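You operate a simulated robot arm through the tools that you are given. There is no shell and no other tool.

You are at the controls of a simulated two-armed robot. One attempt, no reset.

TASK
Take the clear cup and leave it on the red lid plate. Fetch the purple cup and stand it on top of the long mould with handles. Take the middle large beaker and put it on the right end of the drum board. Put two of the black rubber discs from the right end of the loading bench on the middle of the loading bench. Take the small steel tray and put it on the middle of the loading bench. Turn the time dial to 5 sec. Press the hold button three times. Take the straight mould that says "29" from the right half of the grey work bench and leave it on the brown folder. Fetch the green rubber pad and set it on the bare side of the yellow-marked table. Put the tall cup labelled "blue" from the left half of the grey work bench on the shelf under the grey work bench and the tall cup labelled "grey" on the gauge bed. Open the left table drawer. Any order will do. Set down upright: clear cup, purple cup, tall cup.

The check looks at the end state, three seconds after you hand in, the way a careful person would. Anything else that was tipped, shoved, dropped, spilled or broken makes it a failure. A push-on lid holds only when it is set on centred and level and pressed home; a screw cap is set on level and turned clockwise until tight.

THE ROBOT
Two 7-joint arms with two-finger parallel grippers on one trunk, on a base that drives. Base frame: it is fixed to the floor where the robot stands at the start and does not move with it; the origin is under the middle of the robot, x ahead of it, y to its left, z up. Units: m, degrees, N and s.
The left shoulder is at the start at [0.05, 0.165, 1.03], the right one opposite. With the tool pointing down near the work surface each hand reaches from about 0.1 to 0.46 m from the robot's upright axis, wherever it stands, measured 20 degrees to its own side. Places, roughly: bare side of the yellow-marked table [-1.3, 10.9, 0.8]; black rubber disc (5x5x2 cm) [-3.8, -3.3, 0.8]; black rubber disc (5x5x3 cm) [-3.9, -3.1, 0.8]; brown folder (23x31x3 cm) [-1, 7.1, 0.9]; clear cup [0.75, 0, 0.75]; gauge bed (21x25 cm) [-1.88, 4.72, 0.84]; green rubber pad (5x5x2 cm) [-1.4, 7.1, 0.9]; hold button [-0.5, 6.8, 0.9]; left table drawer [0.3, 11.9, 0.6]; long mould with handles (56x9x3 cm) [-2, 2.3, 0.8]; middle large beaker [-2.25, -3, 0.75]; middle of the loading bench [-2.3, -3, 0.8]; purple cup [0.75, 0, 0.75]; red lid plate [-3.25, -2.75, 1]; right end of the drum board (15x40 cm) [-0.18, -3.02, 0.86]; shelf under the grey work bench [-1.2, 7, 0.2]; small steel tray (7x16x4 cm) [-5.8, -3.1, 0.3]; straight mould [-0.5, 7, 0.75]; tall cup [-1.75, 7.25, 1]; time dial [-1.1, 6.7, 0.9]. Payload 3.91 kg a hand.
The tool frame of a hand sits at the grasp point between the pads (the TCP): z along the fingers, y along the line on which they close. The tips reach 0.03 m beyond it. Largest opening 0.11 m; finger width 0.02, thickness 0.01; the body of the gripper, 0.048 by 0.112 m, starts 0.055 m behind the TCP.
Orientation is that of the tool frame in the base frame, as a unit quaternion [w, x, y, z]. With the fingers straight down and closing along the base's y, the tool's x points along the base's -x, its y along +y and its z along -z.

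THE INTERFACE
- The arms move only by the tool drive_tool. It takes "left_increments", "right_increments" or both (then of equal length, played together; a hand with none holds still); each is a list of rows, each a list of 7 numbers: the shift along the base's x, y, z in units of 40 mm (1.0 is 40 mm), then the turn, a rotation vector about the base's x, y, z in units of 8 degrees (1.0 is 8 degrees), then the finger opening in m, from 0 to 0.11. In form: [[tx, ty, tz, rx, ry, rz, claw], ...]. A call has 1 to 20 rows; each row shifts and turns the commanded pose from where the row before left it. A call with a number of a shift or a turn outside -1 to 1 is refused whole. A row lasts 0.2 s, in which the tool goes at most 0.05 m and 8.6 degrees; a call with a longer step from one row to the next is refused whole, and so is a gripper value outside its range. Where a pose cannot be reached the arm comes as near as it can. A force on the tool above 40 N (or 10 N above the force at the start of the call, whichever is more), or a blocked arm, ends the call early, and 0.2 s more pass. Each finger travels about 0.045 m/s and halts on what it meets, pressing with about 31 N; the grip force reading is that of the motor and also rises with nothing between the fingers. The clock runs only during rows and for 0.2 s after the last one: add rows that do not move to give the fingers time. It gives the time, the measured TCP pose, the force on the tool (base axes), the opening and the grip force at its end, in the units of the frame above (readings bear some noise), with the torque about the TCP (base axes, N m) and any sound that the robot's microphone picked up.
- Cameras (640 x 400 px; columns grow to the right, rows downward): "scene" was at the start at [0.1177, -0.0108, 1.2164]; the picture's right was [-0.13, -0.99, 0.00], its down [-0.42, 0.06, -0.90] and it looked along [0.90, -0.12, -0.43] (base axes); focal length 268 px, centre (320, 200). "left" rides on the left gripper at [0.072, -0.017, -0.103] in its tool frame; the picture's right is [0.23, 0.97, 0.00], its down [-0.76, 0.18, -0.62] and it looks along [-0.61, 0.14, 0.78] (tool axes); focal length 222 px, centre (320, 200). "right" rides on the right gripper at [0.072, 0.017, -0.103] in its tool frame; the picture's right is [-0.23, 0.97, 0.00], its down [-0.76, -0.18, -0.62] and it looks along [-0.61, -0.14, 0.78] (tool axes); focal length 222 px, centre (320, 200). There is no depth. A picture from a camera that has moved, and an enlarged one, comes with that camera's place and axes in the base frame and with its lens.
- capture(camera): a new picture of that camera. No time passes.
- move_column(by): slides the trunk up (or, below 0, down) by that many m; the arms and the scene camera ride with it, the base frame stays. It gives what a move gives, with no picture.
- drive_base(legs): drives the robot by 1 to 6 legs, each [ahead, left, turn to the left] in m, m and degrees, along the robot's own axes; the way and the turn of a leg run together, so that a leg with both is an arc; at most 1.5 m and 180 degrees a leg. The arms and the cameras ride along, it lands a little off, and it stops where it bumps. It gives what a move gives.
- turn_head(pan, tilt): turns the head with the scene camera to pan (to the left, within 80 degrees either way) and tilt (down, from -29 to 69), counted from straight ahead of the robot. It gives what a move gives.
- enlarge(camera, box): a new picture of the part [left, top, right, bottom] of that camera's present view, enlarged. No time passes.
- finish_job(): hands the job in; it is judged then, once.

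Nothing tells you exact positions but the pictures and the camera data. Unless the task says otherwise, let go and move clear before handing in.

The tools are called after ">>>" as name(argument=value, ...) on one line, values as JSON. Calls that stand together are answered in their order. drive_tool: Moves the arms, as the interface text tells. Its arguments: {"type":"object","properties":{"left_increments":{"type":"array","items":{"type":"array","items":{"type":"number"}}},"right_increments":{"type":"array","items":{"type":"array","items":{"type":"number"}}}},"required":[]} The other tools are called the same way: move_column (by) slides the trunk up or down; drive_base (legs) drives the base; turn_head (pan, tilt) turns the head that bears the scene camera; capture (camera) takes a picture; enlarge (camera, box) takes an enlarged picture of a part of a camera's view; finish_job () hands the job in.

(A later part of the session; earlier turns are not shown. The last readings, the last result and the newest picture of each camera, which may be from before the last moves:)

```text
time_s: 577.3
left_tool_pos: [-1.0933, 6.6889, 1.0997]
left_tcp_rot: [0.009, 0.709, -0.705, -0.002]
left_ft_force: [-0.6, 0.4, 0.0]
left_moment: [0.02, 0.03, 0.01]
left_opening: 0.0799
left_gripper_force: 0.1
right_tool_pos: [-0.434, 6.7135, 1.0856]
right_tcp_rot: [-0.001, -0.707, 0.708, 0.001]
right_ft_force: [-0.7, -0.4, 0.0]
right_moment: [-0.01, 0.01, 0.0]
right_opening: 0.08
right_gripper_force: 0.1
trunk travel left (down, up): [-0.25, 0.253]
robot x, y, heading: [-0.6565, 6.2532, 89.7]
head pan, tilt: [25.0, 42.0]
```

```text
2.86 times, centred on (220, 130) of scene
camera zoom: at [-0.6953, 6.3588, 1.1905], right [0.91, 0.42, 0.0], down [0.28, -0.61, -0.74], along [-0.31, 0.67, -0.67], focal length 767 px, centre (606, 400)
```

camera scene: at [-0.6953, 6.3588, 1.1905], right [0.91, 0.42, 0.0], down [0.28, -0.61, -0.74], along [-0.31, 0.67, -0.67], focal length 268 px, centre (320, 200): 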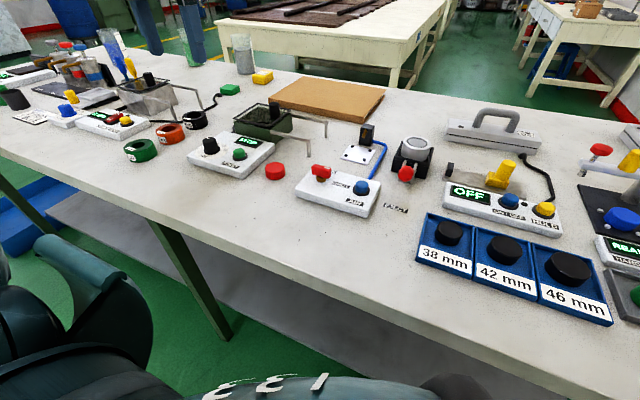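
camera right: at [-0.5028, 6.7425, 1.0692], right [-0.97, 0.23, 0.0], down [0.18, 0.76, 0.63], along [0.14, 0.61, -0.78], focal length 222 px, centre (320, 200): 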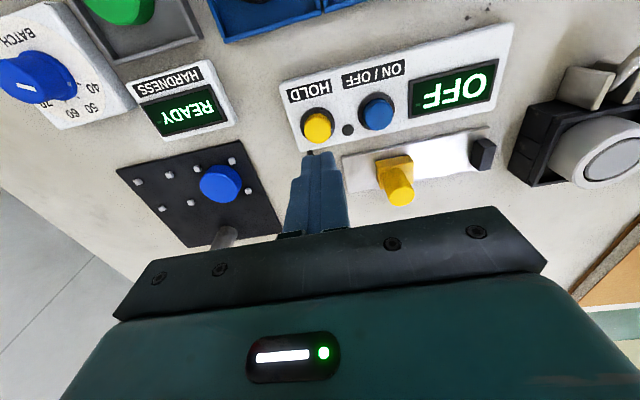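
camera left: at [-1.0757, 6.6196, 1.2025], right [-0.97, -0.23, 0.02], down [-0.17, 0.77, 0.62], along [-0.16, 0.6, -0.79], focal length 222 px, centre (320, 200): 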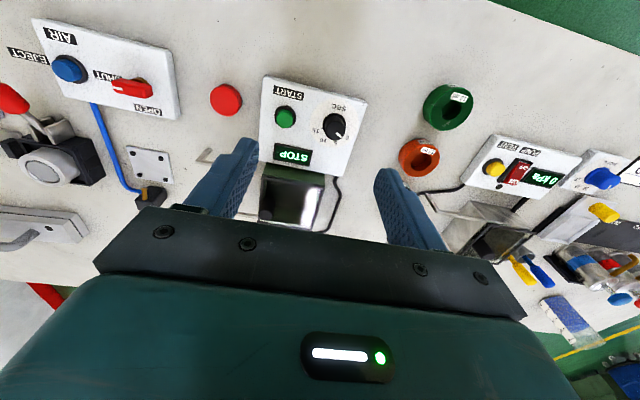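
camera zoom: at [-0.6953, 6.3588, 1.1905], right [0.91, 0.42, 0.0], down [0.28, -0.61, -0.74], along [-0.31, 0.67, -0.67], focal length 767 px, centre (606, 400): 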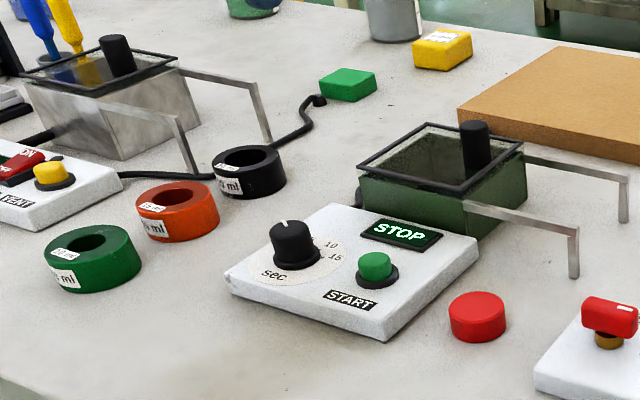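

>>> drive_base(legs=[[0, 0.3, 0]])

```text
time_s: 580.6
left_tool_pos: [-1.3974, 6.6895, 1.0989]
left_tcp_rot: [0.008, 0.71, -0.704, -0.003]
left_ft_force: [0.0, -0.2, -0.2]
left_moment: [-0.01, 0.03, -0.03]
left_opening: 0.0799
left_gripper_force: 0.1
right_tool_pos: [-0.7387, 6.7141, 1.0855]
right_tcp_rot: [-0.001, 0.708, -0.706, 0.0]
right_ft_force: [-0.1, -1.1, -0.5]
right_moment: [-0.02, 0.01, -0.02]
right_opening: 0.0798
right_gripper_force: 0.0
trunk travel left (down, up): [-0.25, 0.253]
robot x, y, heading: [-0.9618, 6.2511, 90.1]
head pan, tilt: [25.0, 42.0]
```

>>> drive_tool(left_increments=[[0.96, 0.13, 0, 0, 0, 0, 0.05], [0.96, 0.13, 0, 0, 0, 0, 0.05], [0.96, 0.13, 0, 0, 0, 0, 0.05], [0.96, 0.13, 0, 0, 0, 0, 0.05], [0.96, 0.13, 0, 0, 0, 0, 0.05], [0.96, 0.14, 0, 0, 0, 0, 0.05], [0.97, 0.15, 0, 0, 0, 0, 0.05], [0, 0, -1, 0, 0, 0, 0.05], [0, 0, -1, 0, 0, 0, 0.05], [0, 0, -1, 0, 0, 0, 0.05], [0, 0, -0.7, 0, 0, 0, 0.05], [0, 0, 0, 0, 0, 0, 0.05]])

>>> turn_head(pan=10, tilt=42)

>>> enlarge(camera="left", box=[240, 80, 400, 200])

>>> capture(camera="scene")

```text
time_s: 583.2
left_tool_pos: [-1.1287, 6.727, 0.9507]
left_tcp_rot: [0.009, 0.71, -0.705, -0.002]
left_ft_force: [-0.5, -1.1, -0.4]
left_moment: [0.0, 0.0, -0.01]
left_opening: 0.0502
left_gripper_force: 0.0
right_tool_pos: [-0.7376, 6.7145, 1.0867]
right_tcp_rot: [0.0, 0.708, -0.706, -0.001]
right_ft_force: [-0.2, 0.7, -1.0]
right_moment: [-0.02, 0.03, -0.02]
right_opening: 0.0799
right_gripper_force: 0.0
trunk travel left (down, up): [-0.25, 0.253]
robot x, y, heading: [-0.9613, 6.2515, 89.9]
head pan, tilt: [25.0, 42.0]
```

```text
time_s: 583.9
left_tool_pos: [-1.1288, 6.7272, 0.9513]
left_tcp_rot: [0.009, 0.71, -0.704, -0.003]
left_ft_force: [-0.4, 0.2, 1.0]
left_moment: [0.0, 0.02, 0.0]
left_opening: 0.0504
left_gripper_force: 0.1
right_tool_pos: [-0.7389, 6.715, 1.0866]
right_tcp_rot: [0.0, 0.708, -0.707, -0.002]
right_ft_force: [0.1, 0.4, 0.2]
right_moment: [-0.01, -0.03, 0.02]
right_opening: 0.0802
right_gripper_force: 0.1
trunk travel left (down, up): [-0.25, 0.253]
robot x, y, heading: [-0.9617, 6.252, 90.1]
head pan, tilt: [10.0, 42.0]
```

```text
3.33 times, centred on (320, 140) of left
camera zoom: at [-1.11, 6.6572, 1.054], right [-0.97, -0.23, 0.02], down [-0.17, 0.77, 0.62], along [-0.16, 0.6, -0.79], focal length 740 px, centre (320, 400)
```

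zoom: 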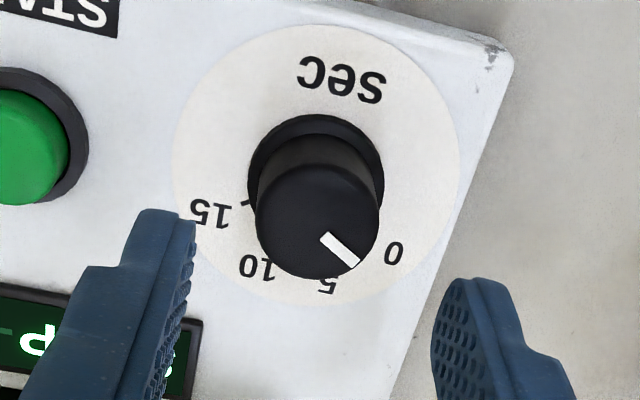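

```text
taken
camera scene: at [-0.9774, 6.3656, 1.1905], right [0.98, 0.17, 0.0], down [0.12, -0.66, -0.74], along [-0.13, 0.73, -0.67], focal length 268 px, centre (320, 200)
```

scene: 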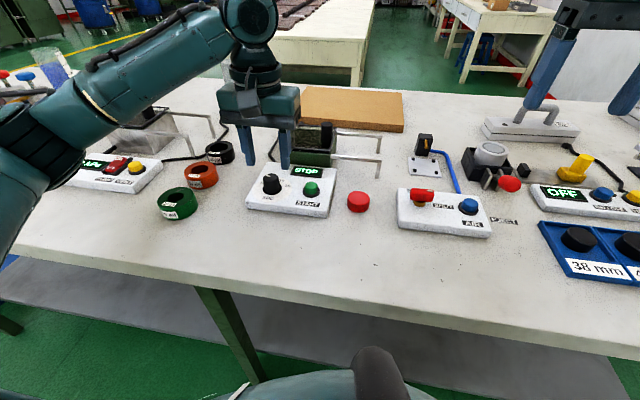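

Aligned on the knob. Descend and grip it.

>>> drive_tool(left_increments=[[0, 0, -0.6, 0, 0, 0, 0.05], [0, 0, -0.38, 0, 0, 0, 0.05], [0, 0, 0, 0, 0, 0, 0.05], [0, 0, 0, 0, 0, 0, 0.03], [0, 0, 0, 0, 0, 0, 0.015], [0, 0, 0, 0, 0, 0, 0.015], [0, 0, 0, 0, 0, 0, 0.015]])

>>> capture(camera="left")

```text
time_s: 585.5
left_tool_pos: [-1.1284, 6.727, 0.9127]
left_tcp_rot: [0.007, 0.709, -0.705, -0.002]
left_ft_force: [1.2, -0.9, -2.2]
left_moment: [0.15, -0.69, -0.01]
left_opening: 0.0285
left_gripper_force: 44.7
right_tool_pos: [-0.7382, 6.7153, 1.0862]
right_tcp_rot: [0.0, 0.708, -0.707, -0.001]
right_ft_force: [-0.4, 0.9, 0.2]
right_moment: [-0.02, -0.02, -0.01]
right_opening: 0.08
right_gripper_force: 0.1
trunk travel left (down, up): [-0.25, 0.253]
robot x, y, heading: [-0.9614, 6.2505, 90.0]
head pan, tilt: [10.0, 42.0]
```

```text
taken
camera left: at [-1.1101, 6.6564, 1.0146], right [-0.97, -0.23, 0.02], down [-0.17, 0.77, 0.62], along [-0.16, 0.6, -0.79], focal length 222 px, centre (320, 200)
```

left: 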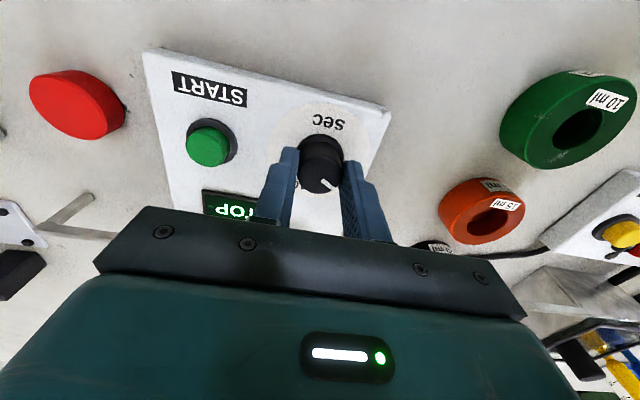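

Gripped. Turning clockwise in steps.

>>> drive_tool(left_increments=[[0, 0, 0, 0, 0, -0.8, 0.015], [0, 0, 0, 0, 0, -0.8, 0.015], [0, 0, 0, 0, 0, -0.8, 0.015], [0, 0, 0, 0, 0, -0.8, 0.015], [0, 0, 0, 0, 0, -0.8, 0.015], [0, 0, 0, 0, 0, 0, 0.015]])

>>> enlarge(camera="left", box=[220, 80, 420, 240])

>>> enlarge(camera="scene", box=[220, 120, 340, 230])

```text
time_s: 586.9
left_tool_pos: [-1.1291, 6.7263, 0.9123]
left_tcp_rot: [-0.009, -0.487, 0.873, 0.004]
left_ft_force: [-1.3, -1.9, -6.9]
left_moment: [-0.58, -0.36, -0.03]
left_opening: 0.0289
left_gripper_force: 45.3
right_tool_pos: [-0.7377, 6.7139, 1.0873]
right_tcp_rot: [-0.002, 0.708, -0.706, -0.001]
right_ft_force: [-0.9, 0.2, 0.0]
right_moment: [0.01, -0.01, -0.02]
right_opening: 0.0801
right_gripper_force: 0.1
trunk travel left (down, up): [-0.25, 0.253]
robot x, y, heading: [-0.959, 6.2541, 90.3]
head pan, tilt: [10.0, 42.0]
```

```text
2.50 times, centred on (320, 160) of left
camera zoom: at [-1.1513, 6.6573, 1.0147], right [-0.95, 0.32, 0.02], down [0.26, 0.74, 0.62], along [0.18, 0.59, -0.79], focal length 555 px, centre (320, 300)
```

zoom: 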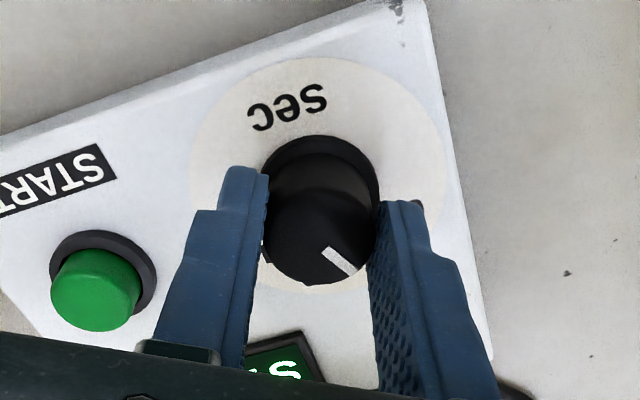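

```text
3.64 times, centred on (280, 175) of scene
camera zoom: at [-0.9777, 6.3659, 1.1904], right [0.98, 0.17, 0.0], down [0.12, -0.66, -0.74], along [-0.13, 0.73, -0.67], focal length 976 px, centre (466, 291)
```

zoom: 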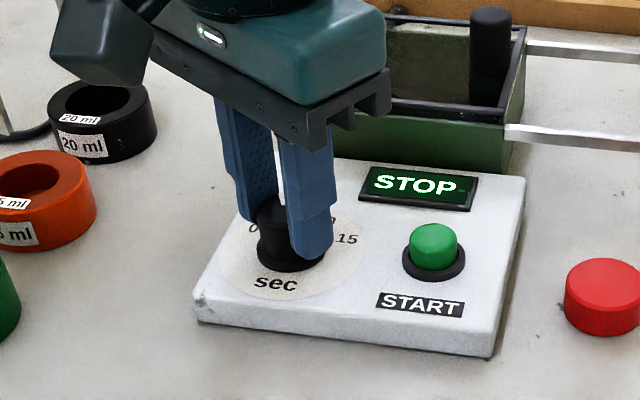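

>>> drive_tool(left_increments=[[0, 0, 0, 0, 0, -0.5, 0.015], [0, 0, 0, 0, 0, -0.4, 0.015], [0, 0, 0, 0, 0, 0, 0.015], [0, 0, 0, 0, 0, 0, 0.03], [0, 0, 0, 0, 0, 0, 0.05], [0, 0, 0, 0, 0, 0, 0.05], [0, 0, 0.5, 0, 0, 0, 0.05], [0, 0, 0.8, 0, 0, 0, 0.05], [0, -0.3, 0.8, 0, 0, 0, 0.05], [0, 0, 0, 0, 0, 0, 0.05]])

>>> enlarge(camera="left", box=[240, 60, 400, 180])

```text
time_s: 589.1
left_tool_pos: [-1.1279, 6.7137, 0.996]
left_tcp_rot: [-0.008, -0.433, 0.901, 0.006]
left_ft_force: [0.0, 0.9, 0.3]
left_moment: [-0.01, -0.01, 0.0]
left_opening: 0.05
left_gripper_force: 0.2
right_tool_pos: [-0.7375, 6.7149, 1.0856]
right_tcp_rot: [0.0, 0.708, -0.707, -0.001]
right_ft_force: [0.0, -0.1, 0.1]
right_moment: [0.0, -0.02, 0.02]
right_opening: 0.08
right_gripper_force: 0.1
trunk travel left (down, up): [-0.25, 0.253]
robot x, y, heading: [-0.9629, 6.2539, 90.0]
head pan, tilt: [10.0, 42.0]
```

```text
3.33 times, centred on (320, 120) of left
camera zoom: at [-1.1593, 6.6483, 1.0992], right [-0.9, 0.43, 0.02], down [0.35, 0.7, 0.62], along [0.26, 0.56, -0.79], focal length 740 px, centre (320, 467)
```

zoom: 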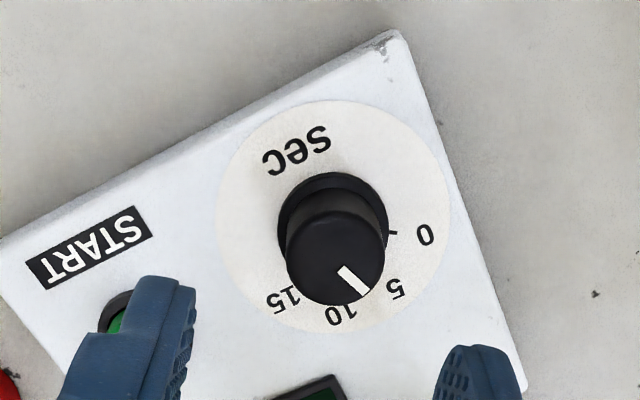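

>>> enlarge(camera="scene", box=[240, 160, 310, 220])

>>> enlarge(camera="left", box=[280, 80, 360, 150])

```text
6.67 times, centred on (275, 190) of scene
camera zoom: at [-0.9773, 6.3656, 1.1904], right [0.98, 0.17, 0.0], down [0.12, -0.66, -0.74], along [-0.13, 0.73, -0.67], focal length 1790 px, centre (620, 267)
```

zoom: 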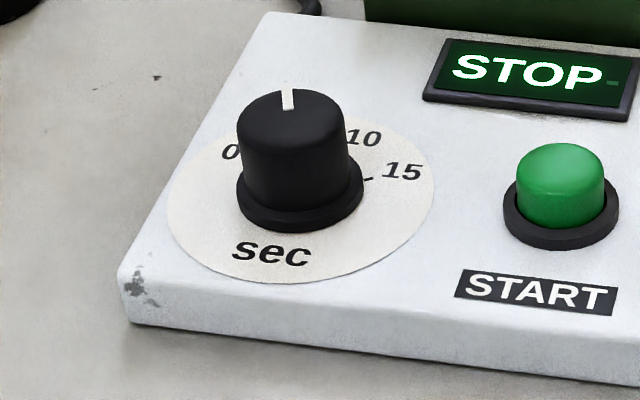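

```text
5.71 times, centred on (320, 115) of left
camera zoom: at [-1.1593, 6.6483, 1.0992], right [-0.9, 0.43, 0.02], down [0.35, 0.7, 0.62], along [0.26, 0.56, -0.79], focal length 1269 px, centre (320, 686)
```

zoom: 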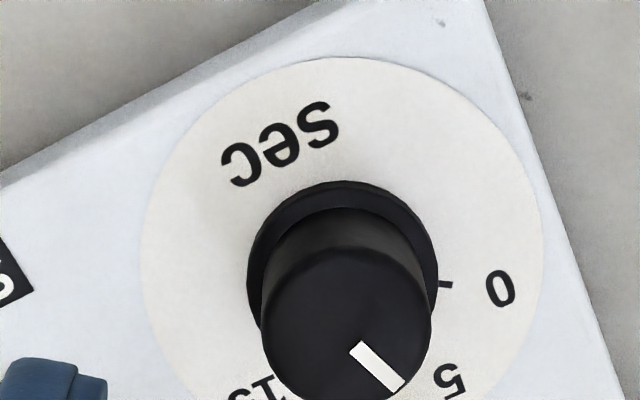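

I want a straight-down look at the dial to verify the pointer exactly. I'll undo the yaw and tilt the left hand so its camera looks vertically.

>>> drive_tool(left_increments=[[0, 0, 0, 0, 0, 0.98, 0.1], [0, 0, 0, 0, 0, 0.98, 0.11], [0, 0, 0, 0, 0, 0.98, 0.11], [0, 0, 0, 0, 0, 0.98, 0.11], [0, 0, 0, 0, 0, 0.98, 0.11], [-0.1, 0, 0, -0.94, 0, 0, 0.11], [-0.1, 0, 0, -0.94, 0, 0, 0.11], [-0.1, 0, 0, -0.94, 0, 0, 0.11], [-0.1, 0.1, 0, -0.94, 0, 0, 0.11], [-0.08, 0.08, 0, -0.94, 0, 0, 0.11], [0, 0, 0, 0, 0, 0, 0.11]])

>>> capture(camera="left")

>>> enlarge(camera="left", box=[270, 140, 390, 240])

```text
time_s: 591.5
left_tool_pos: [-1.1474, 6.7218, 0.9969]
left_tcp_rot: [0.236, 0.669, -0.668, 0.225]
left_ft_force: [0.7, 0.8, 0.3]
left_moment: [0.0, 0.01, 0.04]
left_opening: 0.1102
left_gripper_force: 0.2
right_tool_pos: [-0.7377, 6.7139, 1.0856]
right_tcp_rot: [0.0, 0.707, -0.707, 0.0]
right_ft_force: [0.4, 0.5, 0.4]
right_moment: [-0.01, 0.02, -0.02]
right_opening: 0.08
right_gripper_force: 0.0
trunk travel left (down, up): [-0.25, 0.253]
robot x, y, heading: [-0.9577, 6.2522, 90.0]
head pan, tilt: [10.0, 42.0]
```

```text
taken
camera left: at [-1.1293, 6.7299, 1.1221], right [-0.97, -0.18, 0.15], down [-0.17, 0.98, 0.02], along [-0.16, 0.0, -0.99], focal length 222 px, centre (320, 200)
```

left: 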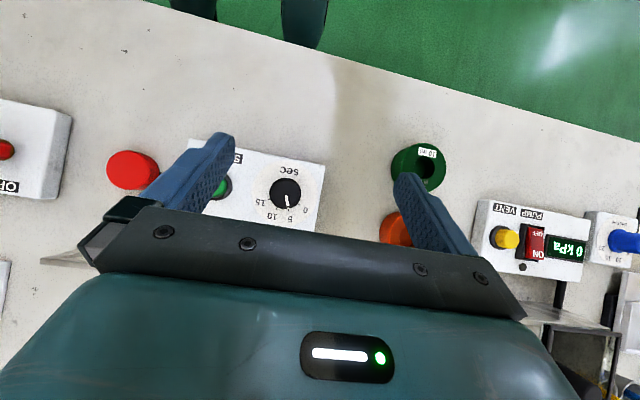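

```text
4.00 times, centred on (330, 190) of left
camera zoom: at [-1.1293, 6.7299, 1.1221], right [-0.97, -0.18, 0.15], down [-0.17, 0.98, 0.02], along [-0.16, 0.0, -0.99], focal length 888 px, centre (280, 240)
```

zoom: 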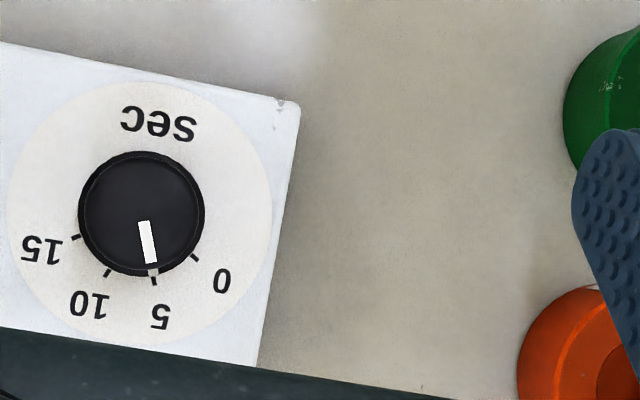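

The pointer sits right on the "5" tick. Dial done. Now I'll restore the left hand and go around the right end of the bench to its north side for the mould, pad and cups.

>>> drive_tool(left_increments=[[0, -0.3, 0.8, 0.94, 0, 0, 0.1], [0, -0.3, 0.8, 0.94, 0, 0, 0.1], [0, -0.3, 0.5, 0.94, 0, 0, 0.1], [0, -0.3, 0, 0.94, 0, 0, 0.1], [0, -0.3, 0, 0.94, 0, 0, 0.1], [0, 0, 0, 0, 0, 0, 0.1]])

>>> drive_base(legs=[[-0.45, 0, 0], [0, -1.33, 0]])

>>> turn_head(pan=0, tilt=20)

>>> capture(camera="scene")

```text
time_s: 592.9
left_tool_pos: [-1.1468, 6.6616, 1.0806]
left_tcp_rot: [0.008, 0.71, -0.704, -0.004]
left_ft_force: [-0.5, 0.0, 0.0]
left_moment: [-0.01, -0.04, 0.01]
left_opening: 0.0999
left_gripper_force: 0.2
right_tool_pos: [-0.7381, 6.7147, 1.0852]
right_tcp_rot: [0.0, 0.708, -0.707, -0.001]
right_ft_force: [-0.3, 0.4, 1.5]
right_moment: [0.0, -0.01, 0.02]
right_opening: 0.08
right_gripper_force: 0.0
trunk travel left (down, up): [-0.25, 0.253]
robot x, y, heading: [-0.9591, 6.2521, 89.9]
head pan, tilt: [10.0, 42.0]
```

```text
time_s: 607.2
left_tool_pos: [0.198, 6.2166, 1.0794]
left_tcp_rot: [0.009, 0.71, -0.704, -0.003]
left_ft_force: [-0.3, 0.3, -0.3]
left_moment: [-0.01, 0.0, 0.01]
left_opening: 0.1
left_gripper_force: 0.0
right_tool_pos: [0.6094, 6.2683, 1.0866]
right_tcp_rot: [0.0, 0.708, -0.707, -0.001]
right_ft_force: [-0.6, -0.5, 0.4]
right_moment: [0.0, 0.03, 0.01]
right_opening: 0.0801
right_gripper_force: 0.0
trunk travel left (down, up): [-0.25, 0.253]
robot x, y, heading: [0.381, 5.8049, 90.0]
head pan, tilt: [10.0, 42.0]
```

```text
time_s: 608.1
left_tool_pos: [0.1993, 6.2168, 1.0797]
left_tcp_rot: [0.008, 0.71, -0.704, -0.002]
left_ft_force: [-0.1, 0.4, 0.0]
left_moment: [0.01, -0.03, -0.02]
left_opening: 0.1
left_gripper_force: 0.1
right_tool_pos: [0.6095, 6.2695, 1.0863]
right_tcp_rot: [0.0, 0.708, -0.707, 0.0]
right_ft_force: [0.6, -0.2, 0.2]
right_moment: [0.01, 0.04, 0.0]
right_opening: 0.08
right_gripper_force: 0.0
trunk travel left (down, up): [-0.25, 0.253]
robot x, y, heading: [0.3844, 5.8088, 90.0]
head pan, tilt: [0.0, 20.0]
```

```text
taken
camera scene: at [0.384, 5.9308, 1.2247], right [1.0, 0.0, 0.0], down [0.0, -0.34, -0.94], along [0.0, 0.94, -0.34], focal length 268 px, centre (320, 200)
```

scene: 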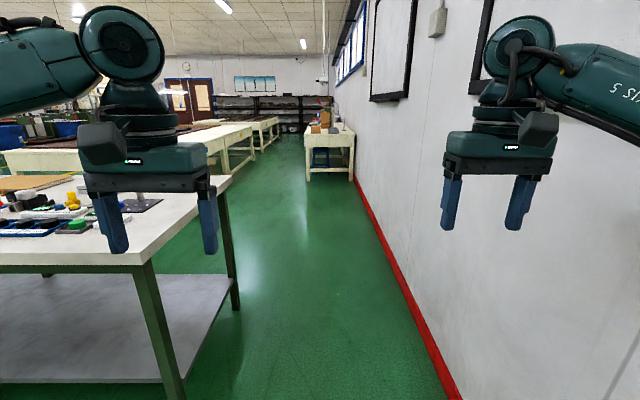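

The right-hand passage is clear. Driving through to the north side and turning to face south.

>>> drive_base(legs=[[1.1, 0, 0], [1.05, 0, 0], [0, 1.0, 0], [0, 0, 180]])

>>> turn_head(pan=0, tilt=28)

>>> capture(camera="scene")

```text
time_s: 634.8
left_tool_pos: [-0.4245, 7.5505, 1.0796]
left_tcp_rot: [0.003, 0.702, 0.713, 0.008]
left_ft_force: [0.9, 0.1, 0.3]
left_moment: [-0.02, 0.01, -0.02]
left_opening: 0.1001
left_gripper_force: 0.1
right_tool_pos: [-0.8339, 7.4962, 1.087]
right_tcp_rot: [0.001, 0.704, 0.71, -0.001]
right_ft_force: [-0.6, 0.6, 0.2]
right_moment: [-0.01, -0.04, 0.03]
right_opening: 0.0799
right_gripper_force: 0.0
trunk travel left (down, up): [-0.25, 0.253]
robot x, y, heading: [-0.613, 7.9596, -89.4]
head pan, tilt: [0.0, 20.0]
```

```text
time_s: 635.5
left_tool_pos: [-0.4233, 7.5506, 1.0801]
left_tcp_rot: [0.002, 0.701, 0.713, 0.009]
left_ft_force: [-0.1, -0.2, 0.3]
left_moment: [0.03, -0.01, -0.01]
left_opening: 0.0999
left_gripper_force: 0.0
right_tool_pos: [-0.8345, 7.4946, 1.0863]
right_tcp_rot: [0.001, 0.704, 0.71, 0.0]
right_ft_force: [0.8, 0.0, -0.3]
right_moment: [0.03, -0.01, 0.03]
right_opening: 0.0801
right_gripper_force: 0.0
trunk travel left (down, up): [-0.25, 0.253]
robot x, y, heading: [-0.6181, 7.9558, -89.4]
head pan, tilt: [0.0, 28.0]
```

```text
taken
camera scene: at [-0.6171, 7.8397, 1.212], right [-1.0, -0.01, 0.0], down [0.0, 0.47, -0.88], along [0.01, -0.88, -0.47], focal length 268 px, centre (320, 200)
```

scene: 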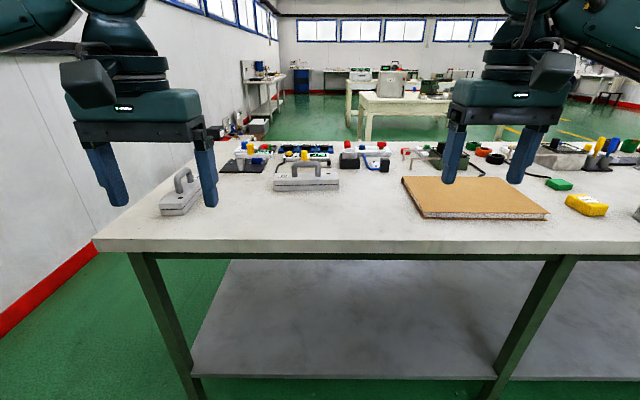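

From the north side mould 29, the folder and the green pad are within easy reach. Moving up to the bench.

>>> drive_base(legs=[[0.3, 0, -0.6]])

>>> turn_head(pan=0, tilt=42)

>>> capture(camera="scene")

>>> capture(camera="left")

>>> enlarge(camera="scene", box=[240, 110, 400, 230])

```text
time_s: 637.5
left_tool_pos: [-0.4273, 7.2498, 1.0795]
left_tcp_rot: [0.002, 0.704, 0.71, 0.009]
left_ft_force: [0.0, -0.3, 0.4]
left_moment: [-0.01, 0.0, 0.01]
left_opening: 0.1002
left_gripper_force: 0.0
right_tool_pos: [-0.838, 7.1981, 1.0847]
right_tcp_rot: [0.001, 0.707, 0.708, -0.001]
right_ft_force: [-0.1, -0.3, 0.0]
right_moment: [-0.01, 0.0, 0.02]
right_opening: 0.08
right_gripper_force: 0.1
trunk travel left (down, up): [-0.25, 0.253]
robot x, y, heading: [-0.6131, 7.6593, -90.0]
head pan, tilt: [0.0, 28.0]
```

```text
time_s: 638.3
left_tool_pos: [-0.4267, 7.2504, 1.0803]
left_tcp_rot: [0.003, 0.705, 0.71, 0.008]
left_ft_force: [-0.5, 0.3, 0.5]
left_moment: [0.03, 0.02, 0.01]
left_opening: 0.0999
left_gripper_force: 0.1
right_tool_pos: [-0.8371, 7.1985, 1.0856]
right_tcp_rot: [0.001, 0.707, 0.707, 0.0]
right_ft_force: [0.3, 0.2, 0.3]
right_moment: [-0.02, -0.03, 0.0]
right_opening: 0.0799
right_gripper_force: 0.1
trunk travel left (down, up): [-0.25, 0.253]
robot x, y, heading: [-0.615, 7.6621, -90.1]
head pan, tilt: [0.0, 42.0]
```

```text
taken
camera scene: at [-0.6173, 7.5489, 1.1905], right [-1.0, 0.0, 0.0], down [0.0, 0.67, -0.74], along [0.0, -0.74, -0.67], focal length 268 px, centre (320, 200)
```

scene: 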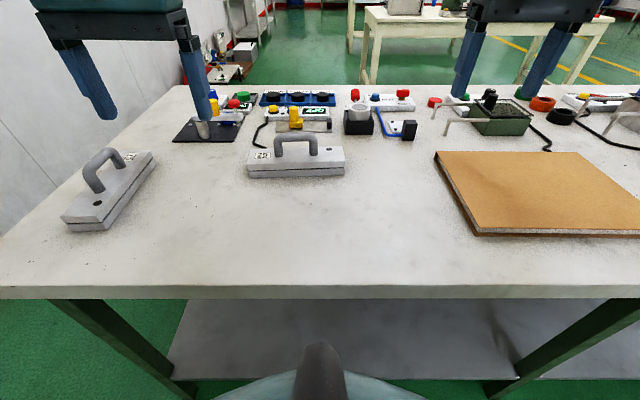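

```text
taken
camera left: at [-0.4465, 7.3226, 1.1826], right [0.97, 0.23, 0.02], down [0.17, -0.77, 0.62], along [0.16, -0.6, -0.79], focal length 222 px, centre (320, 200)
```

left: 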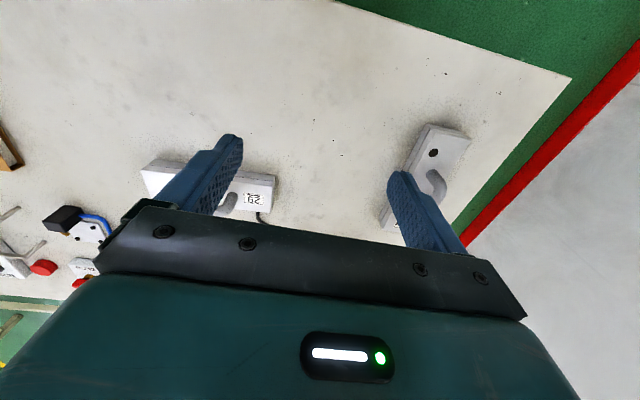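

```text
3.33 times, centred on (320, 170) of scene
camera zoom: at [-0.6173, 7.5489, 1.1905], right [-1.0, 0.0, 0.0], down [0.0, 0.67, -0.74], along [0.0, -0.74, -0.67], focal length 895 px, centre (320, 300)
```

zoom: 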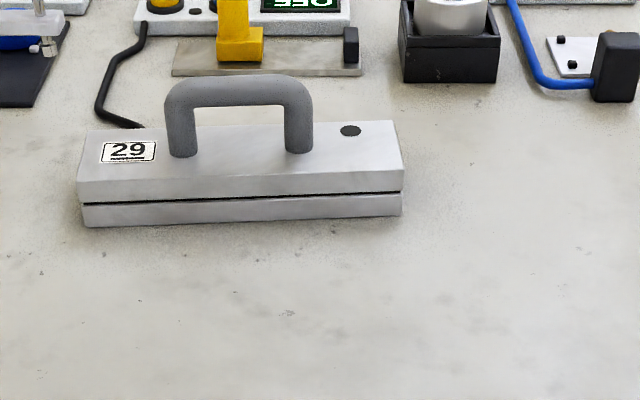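

Label "29" is confirmed. Its handle bar is at about (-0.571, 7.079, 0.932), running along x. I'll shift right a bit and turn the left hand so its fingers close across the bar.

>>> drive_base(legs=[[0.03, -0.1, 0]])

>>> drive_tool(left_increments=[[-0.08, -0.3, 0, 0, 0, -0.982, 0.08], [-0.08, -0.3, 0, 0, 0, -0.982, 0.08], [-0.08, -0.3, 0, 0, 0, -0.982, 0.08], [-0.08, -0.3, 0, 0, 0, -0.982, 0.08], [-0.08, -0.3, 0, 0, 0, -0.982, 0.08], [-0.08, -0.3, 0, 0, 0, -0.982, 0.08], [-0.08, -0.3, 0, 0, 0, -0.982, 0.08], [-0.08, -0.3, 0, 0, 0, -0.982, 0.08], [-0.08, -0.3, 0, 0, 0, -0.982, 0.08], [-0.08, -0.3, 0, 0, 0, -0.982, 0.08], [-0.08, -0.3, 0, 0, 0, -0.98, 0.08], [0, 0, 0, 0, 0, 0, 0.08]])

>>> capture(camera="left")

>>> capture(camera="scene")

```text
time_s: 639.8
left_tool_pos: [-0.5258, 7.2203, 1.0799]
left_tcp_rot: [0.003, 0.705, 0.709, 0.008]
left_ft_force: [0.4, -0.1, 1.0]
left_moment: [0.0, -0.01, -0.02]
left_opening: 0.1
left_gripper_force: 0.1
right_tool_pos: [-0.9361, 7.169, 1.0862]
right_tcp_rot: [0.002, 0.707, 0.707, 0.0]
right_ft_force: [-0.9, -0.1, 0.1]
right_moment: [0.0, -0.01, 0.03]
right_opening: 0.0797
right_gripper_force: 0.0
trunk travel left (down, up): [-0.25, 0.253]
robot x, y, heading: [-0.7109, 7.6299, -89.9]
head pan, tilt: [0.0, 42.0]
```

```text
time_s: 642.4
left_tool_pos: [-0.5626, 7.0888, 1.0808]
left_tcp_rot: [0.008, 0.999, 0.032, 0.005]
left_ft_force: [-0.2, -0.4, 0.3]
left_moment: [-0.02, 0.03, 0.0]
left_opening: 0.0802
left_gripper_force: 0.2
right_tool_pos: [-0.9367, 7.1684, 1.0857]
right_tcp_rot: [0.002, 0.707, 0.708, 0.0]
right_ft_force: [-0.3, 0.1, 0.0]
right_moment: [-0.02, -0.01, 0.01]
right_opening: 0.08
right_gripper_force: 0.0
trunk travel left (down, up): [-0.25, 0.253]
robot x, y, heading: [-0.7129, 7.6326, -90.3]
head pan, tilt: [0.0, 42.0]
```

```text
taken
camera left: at [-0.4918, 7.1123, 1.1829], right [0.29, -0.96, 0.02], down [-0.75, -0.22, 0.62], along [-0.59, -0.19, -0.79], focal length 222 px, centre (320, 200)
```

left: 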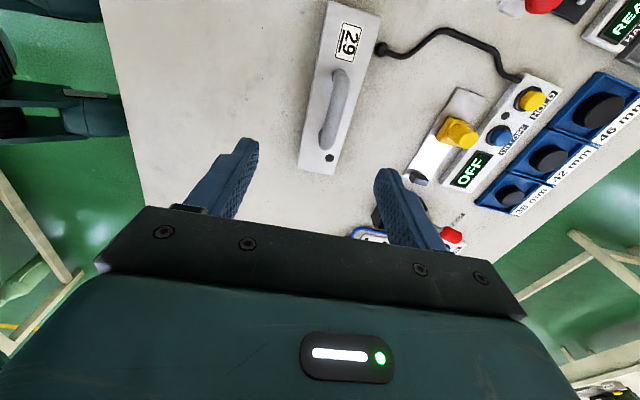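

```text
taken
camera scene: at [-0.7167, 7.5191, 1.1905], right [-1.0, 0.0, 0.0], down [0.0, 0.67, -0.74], along [0.0, -0.74, -0.67], focal length 268 px, centre (320, 200)
```

scene: 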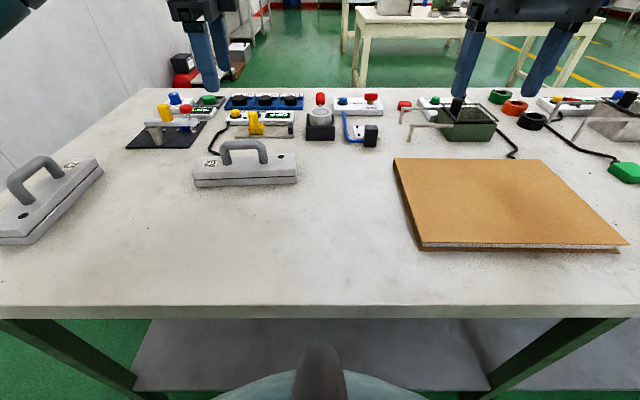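

>>> enlarge(camera="left", box=[260, 0, 420, 180])

>>> enlarge(camera="scene", box=[170, 120, 320, 210])

```text
2.22 times, centred on (340, 90) of left
camera zoom: at [-0.4918, 7.1123, 1.1829], right [0.29, -0.96, 0.02], down [-0.75, -0.22, 0.62], along [-0.59, -0.19, -0.79], focal length 494 px, centre (276, 444)
```

zoom: 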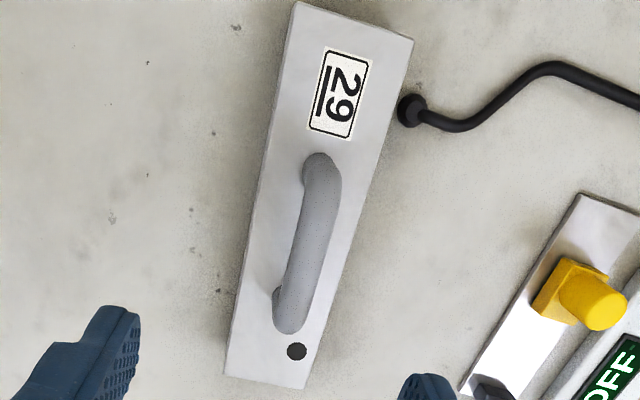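

```text
4.27 times, centred on (245, 165) of scene
camera zoom: at [-0.7167, 7.5191, 1.1905], right [-1.0, 0.0, 0.0], down [0.0, 0.67, -0.74], along [0.0, -0.74, -0.67], focal length 1145 px, centre (640, 349)
```

zoom: 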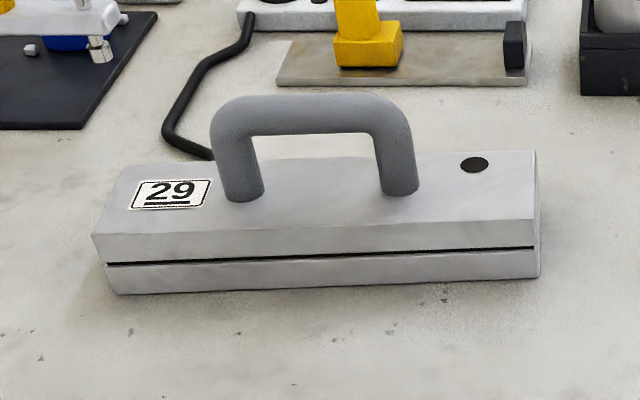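

>>> drive_tool(left_increments=[[-0.15, -0.37, -0.8, 0, 0, 0, 0.07], [0, 0, -1, 0, 0, 0, 0.07], [0, 0, -1, 0, 0, 0, 0.07], [0, 0, -0.5, 0, 0, 0, 0.07], [0, 0, 0, 0, 0, 0, 0.07]])

>>> capture(camera="left")

>>> enlarge(camera="scene", box=[170, 60, 320, 210])

```text
time_s: 643.6
left_tool_pos: [-0.5678, 7.0737, 0.9463]
left_tcp_rot: [0.008, 0.999, 0.033, 0.005]
left_ft_force: [0.4, -0.2, 0.5]
left_moment: [0.03, 0.02, 0.02]
left_opening: 0.07
left_gripper_force: 0.1
right_tool_pos: [-0.9375, 7.1703, 1.0859]
right_tcp_rot: [0.002, 0.707, 0.707, -0.001]
right_ft_force: [-0.3, 0.6, 0.0]
right_moment: [-0.01, 0.0, 0.02]
right_opening: 0.08
right_gripper_force: 0.0
trunk travel left (down, up): [-0.25, 0.253]
robot x, y, heading: [-0.7139, 7.6304, -90.1]
head pan, tilt: [0.0, 42.0]
```

```text
taken
camera left: at [-0.4979, 7.0982, 1.0497], right [0.29, -0.96, 0.02], down [-0.75, -0.22, 0.62], along [-0.59, -0.19, -0.78], focal length 222 px, centre (320, 200)
```

left: 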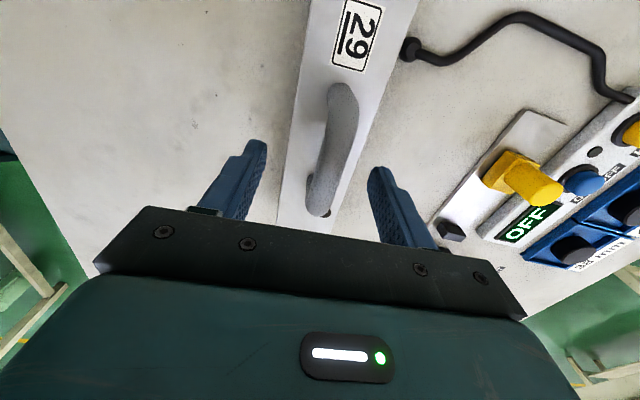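

```text
2.67 times, centred on (245, 135) of scene
camera zoom: at [-0.7168, 7.5191, 1.1905], right [-1.0, 0.0, 0.0], down [0.0, 0.67, -0.74], along [0.0, -0.74, -0.67], focal length 716 px, centre (520, 373)
```

zoom: 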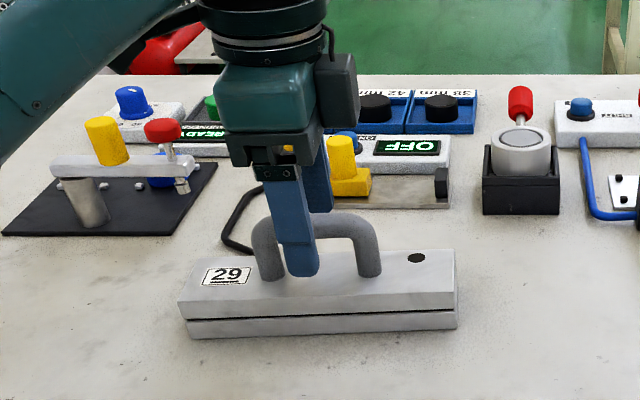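

>>> drive_tool(left_increments=[[0, 0, -0.4, 0, 0, 0, 0.07], [0, 0, 0, 0, 0, 0, 0.05], [0, 0, 0, 0, 0, 0, 0.02], [0, 0, 0, 0, 0, 0, 0.005], [0, 0, 0, 0, 0, 0, 0.005], [0, 0, 0, 0, 0, 0, 0.005], [0, 0, 0, 0, 0, 0, 0.005]])

>>> enlarge(camera="scene", box=[170, 60, 320, 210])

```text
time_s: 645.2
left_tool_pos: [-0.5688, 7.074, 0.9315]
left_tcp_rot: [0.007, 0.999, 0.034, 0.005]
left_ft_force: [0.0, -2.2, 0.7]
left_moment: [-0.02, 0.09, 0.02]
left_opening: 0.0177
left_gripper_force: 31.4
right_tool_pos: [-0.9378, 7.1695, 1.086]
right_tcp_rot: [0.001, 0.707, 0.707, -0.001]
right_ft_force: [0.3, 0.2, 0.2]
right_moment: [-0.02, 0.03, 0.03]
right_opening: 0.0799
right_gripper_force: 0.1
trunk travel left (down, up): [-0.25, 0.253]
robot x, y, heading: [-0.7135, 7.6303, -90.3]
head pan, tilt: [0.0, 42.0]
```

```text
2.67 times, centred on (245, 135) of scene
camera zoom: at [-0.7167, 7.519, 1.1904], right [-1.0, 0.0, 0.0], down [0.0, 0.67, -0.74], along [0.0, -0.74, -0.67], focal length 716 px, centre (520, 373)
```

zoom: 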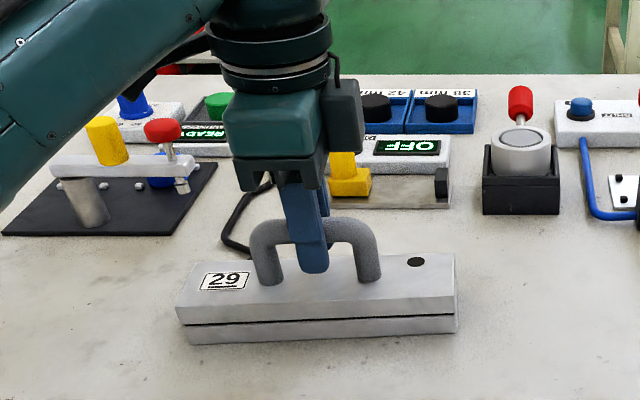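

The handle is gripped (bar 18 mm). Test-lift slowly.

>>> drive_tool(left_increments=[[0, 0, 0.2, 0, 0, 0, 0.0], [0, 0, 0.2, 0, 0, 0, 0.0], [0, 0, 0.2, 0, 0, 0, 0.0], [0, 0, 0, 0, 0, 0, 0.0], [0, 0, 0, 0, 0, 0, 0.0]])

>>> enlarge(camera="scene", box=[170, 60, 320, 210])

```text
time_s: 646.4
left_tool_pos: [-0.5674, 7.0725, 0.9557]
left_tcp_rot: [0.008, 0.999, 0.033, 0.005]
left_ft_force: [0.3, 0.2, -4.2]
left_moment: [-0.01, 0.01, 0.0]
left_opening: 0.0173
left_gripper_force: 30.8
right_tool_pos: [-0.9359, 7.1685, 1.0847]
right_tcp_rot: [0.001, 0.707, 0.707, -0.001]
right_ft_force: [0.6, 1.2, 0.2]
right_moment: [0.02, -0.01, -0.01]
right_opening: 0.08
right_gripper_force: 0.1
trunk travel left (down, up): [-0.25, 0.253]
robot x, y, heading: [-0.7136, 7.635, -90.1]
head pan, tilt: [0.0, 42.0]
```

```text
2.67 times, centred on (245, 135) of scene
camera zoom: at [-0.7167, 7.5187, 1.1904], right [-1.0, 0.0, 0.0], down [0.0, 0.67, -0.74], along [0.0, -0.74, -0.67], focal length 716 px, centre (520, 373)
```

zoom: 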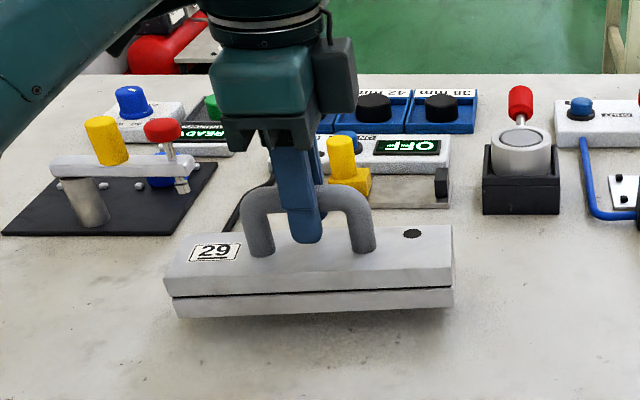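

The mould weighs little and lifts level. I'll raise it, tuck the right hand back, and shift the base toward the folder.

>>> drive_tool(left_increments=[[0, 0, 1, 0, 0, 0, 0.0], [0, 0, 1, 0, 0, 0, 0.0], [0, 0.8, 0.5, 0, 0, 0, 0.0], [0, 0.8, 0, 0, 0, 0, 0.0], [0, 0.6, 0, 0, 0, 0, 0.0], [0, 0, 0, 0, 0, 0, 0.0]], right_increments=[[0.5, 0.5, 0.5, 0, 0, 0, 0.08], [0.5, 0.5, 0.5, 0, 0, 0, 0.08], [0.5, 0.5, 0.5, 0, 0, 0, 0.08], [0, 0, 0, 0, 0, 0, 0.08], [0, 0, 0, 0, 0, 0, 0.08], [0, 0, 0, 0, 0, 0, 0.08]])

>>> drive_base(legs=[[0, -0.4, 0]])

>>> turn_head(pan=5, tilt=42)

>>> capture(camera="scene")

```text
time_s: 647.8
left_tool_pos: [-0.5692, 7.1612, 1.0571]
left_tcp_rot: [0.008, 0.999, 0.034, 0.005]
left_ft_force: [0.1, 0.6, -4.0]
left_moment: [-0.01, 0.04, -0.03]
left_opening: 0.0177
left_gripper_force: 31.0
right_tool_pos: [-0.8765, 7.2284, 1.1461]
right_tcp_rot: [0.0, 0.707, 0.707, -0.001]
right_ft_force: [-0.6, -0.5, -0.9]
right_moment: [0.0, -0.04, 0.04]
right_opening: 0.0801
right_gripper_force: 0.0
trunk travel left (down, up): [-0.25, 0.253]
robot x, y, heading: [-0.713, 7.6307, -90.1]
head pan, tilt: [0.0, 42.0]
```

```text
time_s: 651.8
left_tool_pos: [-0.9629, 7.1629, 1.057]
left_tcp_rot: [0.007, 0.999, 0.035, 0.004]
left_ft_force: [0.0, 0.2, -4.4]
left_moment: [0.02, 0.02, 0.0]
left_opening: 0.0176
left_gripper_force: 30.8
right_tool_pos: [-1.2691, 7.229, 1.1457]
right_tcp_rot: [0.002, 0.707, 0.707, 0.0]
right_ft_force: [1.1, 0.1, 0.6]
right_moment: [0.0, 0.0, 0.01]
right_opening: 0.0799
right_gripper_force: 0.0
trunk travel left (down, up): [-0.25, 0.253]
robot x, y, heading: [-1.109, 7.632, -89.9]
head pan, tilt: [0.0, 42.0]
```

```text
time_s: 652.5
left_tool_pos: [-0.9619, 7.1613, 1.0553]
left_tcp_rot: [0.007, 0.999, 0.034, 0.005]
left_ft_force: [-1.1, 0.2, -3.3]
left_moment: [-0.01, 0.01, 0.02]
left_opening: 0.0177
left_gripper_force: 30.8
right_tool_pos: [-1.2694, 7.2281, 1.147]
right_tcp_rot: [0.001, 0.707, 0.707, 0.0]
right_ft_force: [-0.2, 0.4, 0.0]
right_moment: [0.04, 0.02, 0.03]
right_opening: 0.0801
right_gripper_force: 0.1
trunk travel left (down, up): [-0.25, 0.253]
robot x, y, heading: [-1.1053, 7.631, -89.9]
head pan, tilt: [5.0, 42.0]
```

```text
taken
camera scene: at [-1.1034, 7.5196, 1.1904], right [-1.0, -0.09, 0.0], down [-0.06, 0.67, -0.74], along [0.06, -0.74, -0.67], focal length 268 px, centre (320, 200)
```

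scene: 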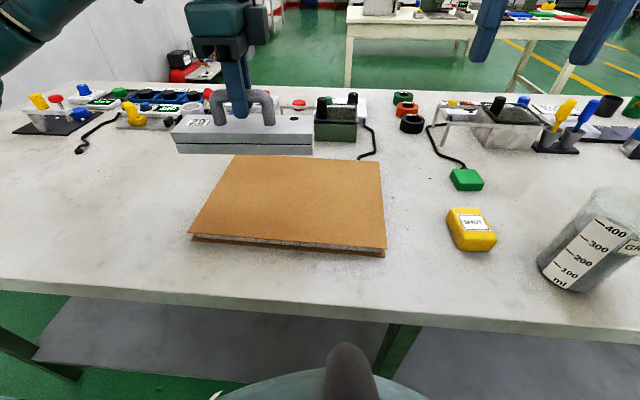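

>>> drive_tool(left_increments=[[-0.65, 0, 0, 0, 0, 0, 0.0], [-0.65, 0, 0, 0, 0, 0, 0.0], [0, 0, -0.8, 0, 0, 0, 0.0], [0, 0, -0.8, 0, 0, 0, 0.0], [0, 0, -0.3, 0, 0, 0, 0.0], [0, 0, 0, 0, 0, 0, 0.0]])

>>> enlarge(camera="scene", box=[170, 80, 420, 280])

```text
time_s: 653.9
left_tool_pos: [-1.0148, 7.1623, 0.9799]
left_tcp_rot: [0.007, 0.999, 0.035, 0.006]
left_ft_force: [-0.5, -0.7, -4.9]
left_moment: [-0.01, 0.03, 0.01]
left_opening: 0.0176
left_gripper_force: 30.4
right_tool_pos: [-1.2694, 7.2289, 1.1451]
right_tcp_rot: [0.001, 0.707, 0.707, -0.001]
right_ft_force: [-1.2, -0.3, 0.6]
right_moment: [-0.01, 0.0, -0.02]
right_opening: 0.0802
right_gripper_force: 0.0
trunk travel left (down, up): [-0.25, 0.253]
robot x, y, heading: [-1.1078, 7.6316, -90.2]
head pan, tilt: [5.0, 42.0]
```

```text
2.00 times, centred on (295, 180) of scene
camera zoom: at [-1.1034, 7.5196, 1.1904], right [-1.0, -0.09, 0.0], down [-0.06, 0.67, -0.74], along [0.06, -0.74, -0.67], focal length 537 px, centre (370, 240)
```

zoom: 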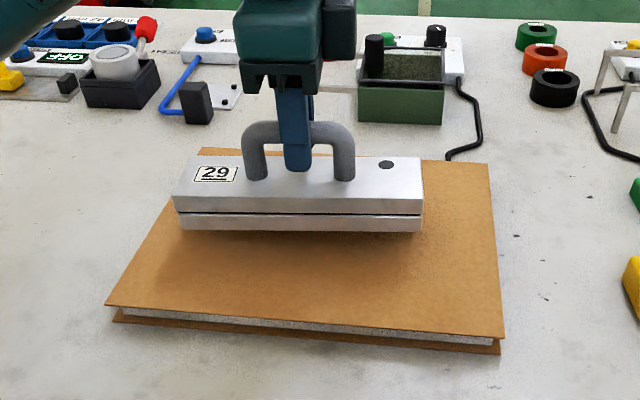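

>>> drive_tool(left_increments=[[0, 0, -0.2, 0, 0, 0, 0.0], [0, 0, -0.1, 0, 0, 0, 0.0], [0, 0, -0.08, 0, 0, 0, 0.0], [0, 0, -0.06, 0, 0, 0, 0.0], [0, 0, -0.06, 0, 0, 0, 0.0], [0, 0, -0.05, 0, 0, 0, 0.0], [0, 0, 0, 0, 0, 0, 0.0]])

```text
time_s: 655.5
left_tool_pos: [-1.014, 7.1615, 0.9583]
left_tcp_rot: [0.007, 0.999, 0.035, 0.005]
left_ft_force: [0.2, 0.1, -3.5]
left_moment: [0.01, -0.01, -0.02]
left_opening: 0.0175
left_gripper_force: 31.1
right_tool_pos: [-1.2692, 7.2293, 1.1469]
right_tcp_rot: [0.001, 0.708, 0.707, 0.0]
right_ft_force: [0.1, -0.3, 0.2]
right_moment: [0.0, 0.02, 0.03]
right_opening: 0.08
right_gripper_force: 0.0
trunk travel left (down, up): [-0.25, 0.253]
robot x, y, heading: [-1.1053, 7.6303, -90.1]
head pan, tilt: [5.0, 42.0]
```

>>> drive_tool(left_increments=[[0, 0, -0.05, 0, 0, 0, 0.0], [0, 0, -0.05, 0, 0, 0, 0.0], [0, 0, -0.05, 0, 0, 0, 0.0], [0, 0, -0.05, 0, 0, 0, 0.0], [0, 0, 0, 0, 0, 0, 0.0]])

>>> enlarge(camera="scene", box=[200, 120, 400, 260])

```text
time_s: 656.7
left_tool_pos: [-1.0141, 7.1622, 0.9541]
left_tcp_rot: [0.011, 0.999, 0.035, 0.003]
left_ft_force: [2.5, -4.3, 24.7]
left_moment: [-0.05, -0.56, -0.04]
left_opening: 0.0175
left_gripper_force: 30.9
right_tool_pos: [-1.27, 7.2307, 1.1473]
right_tcp_rot: [0.002, 0.707, 0.707, -0.001]
right_ft_force: [-0.7, -0.5, 0.6]
right_moment: [-0.03, 0.02, 0.03]
right_opening: 0.0801
right_gripper_force: 0.1
trunk travel left (down, up): [-0.25, 0.253]
robot x, y, heading: [-1.1101, 7.6296, -89.9]
head pan, tilt: [5.0, 42.0]
```

```text
2.86 times, centred on (300, 190) of scene
camera zoom: at [-1.1036, 7.521, 1.191], right [-1.0, -0.09, 0.0], down [-0.06, 0.67, -0.74], along [0.06, -0.74, -0.67], focal length 767 px, centre (377, 229)
```

zoom: 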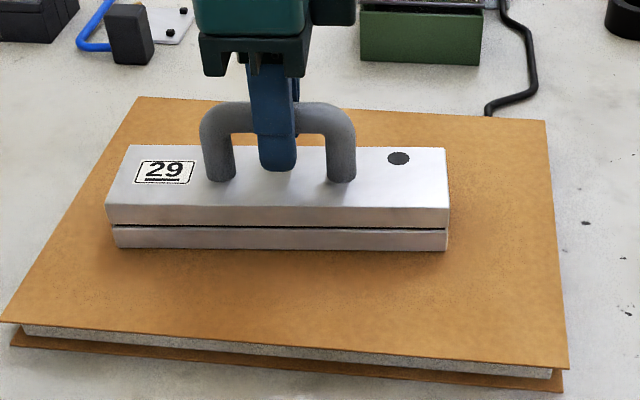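

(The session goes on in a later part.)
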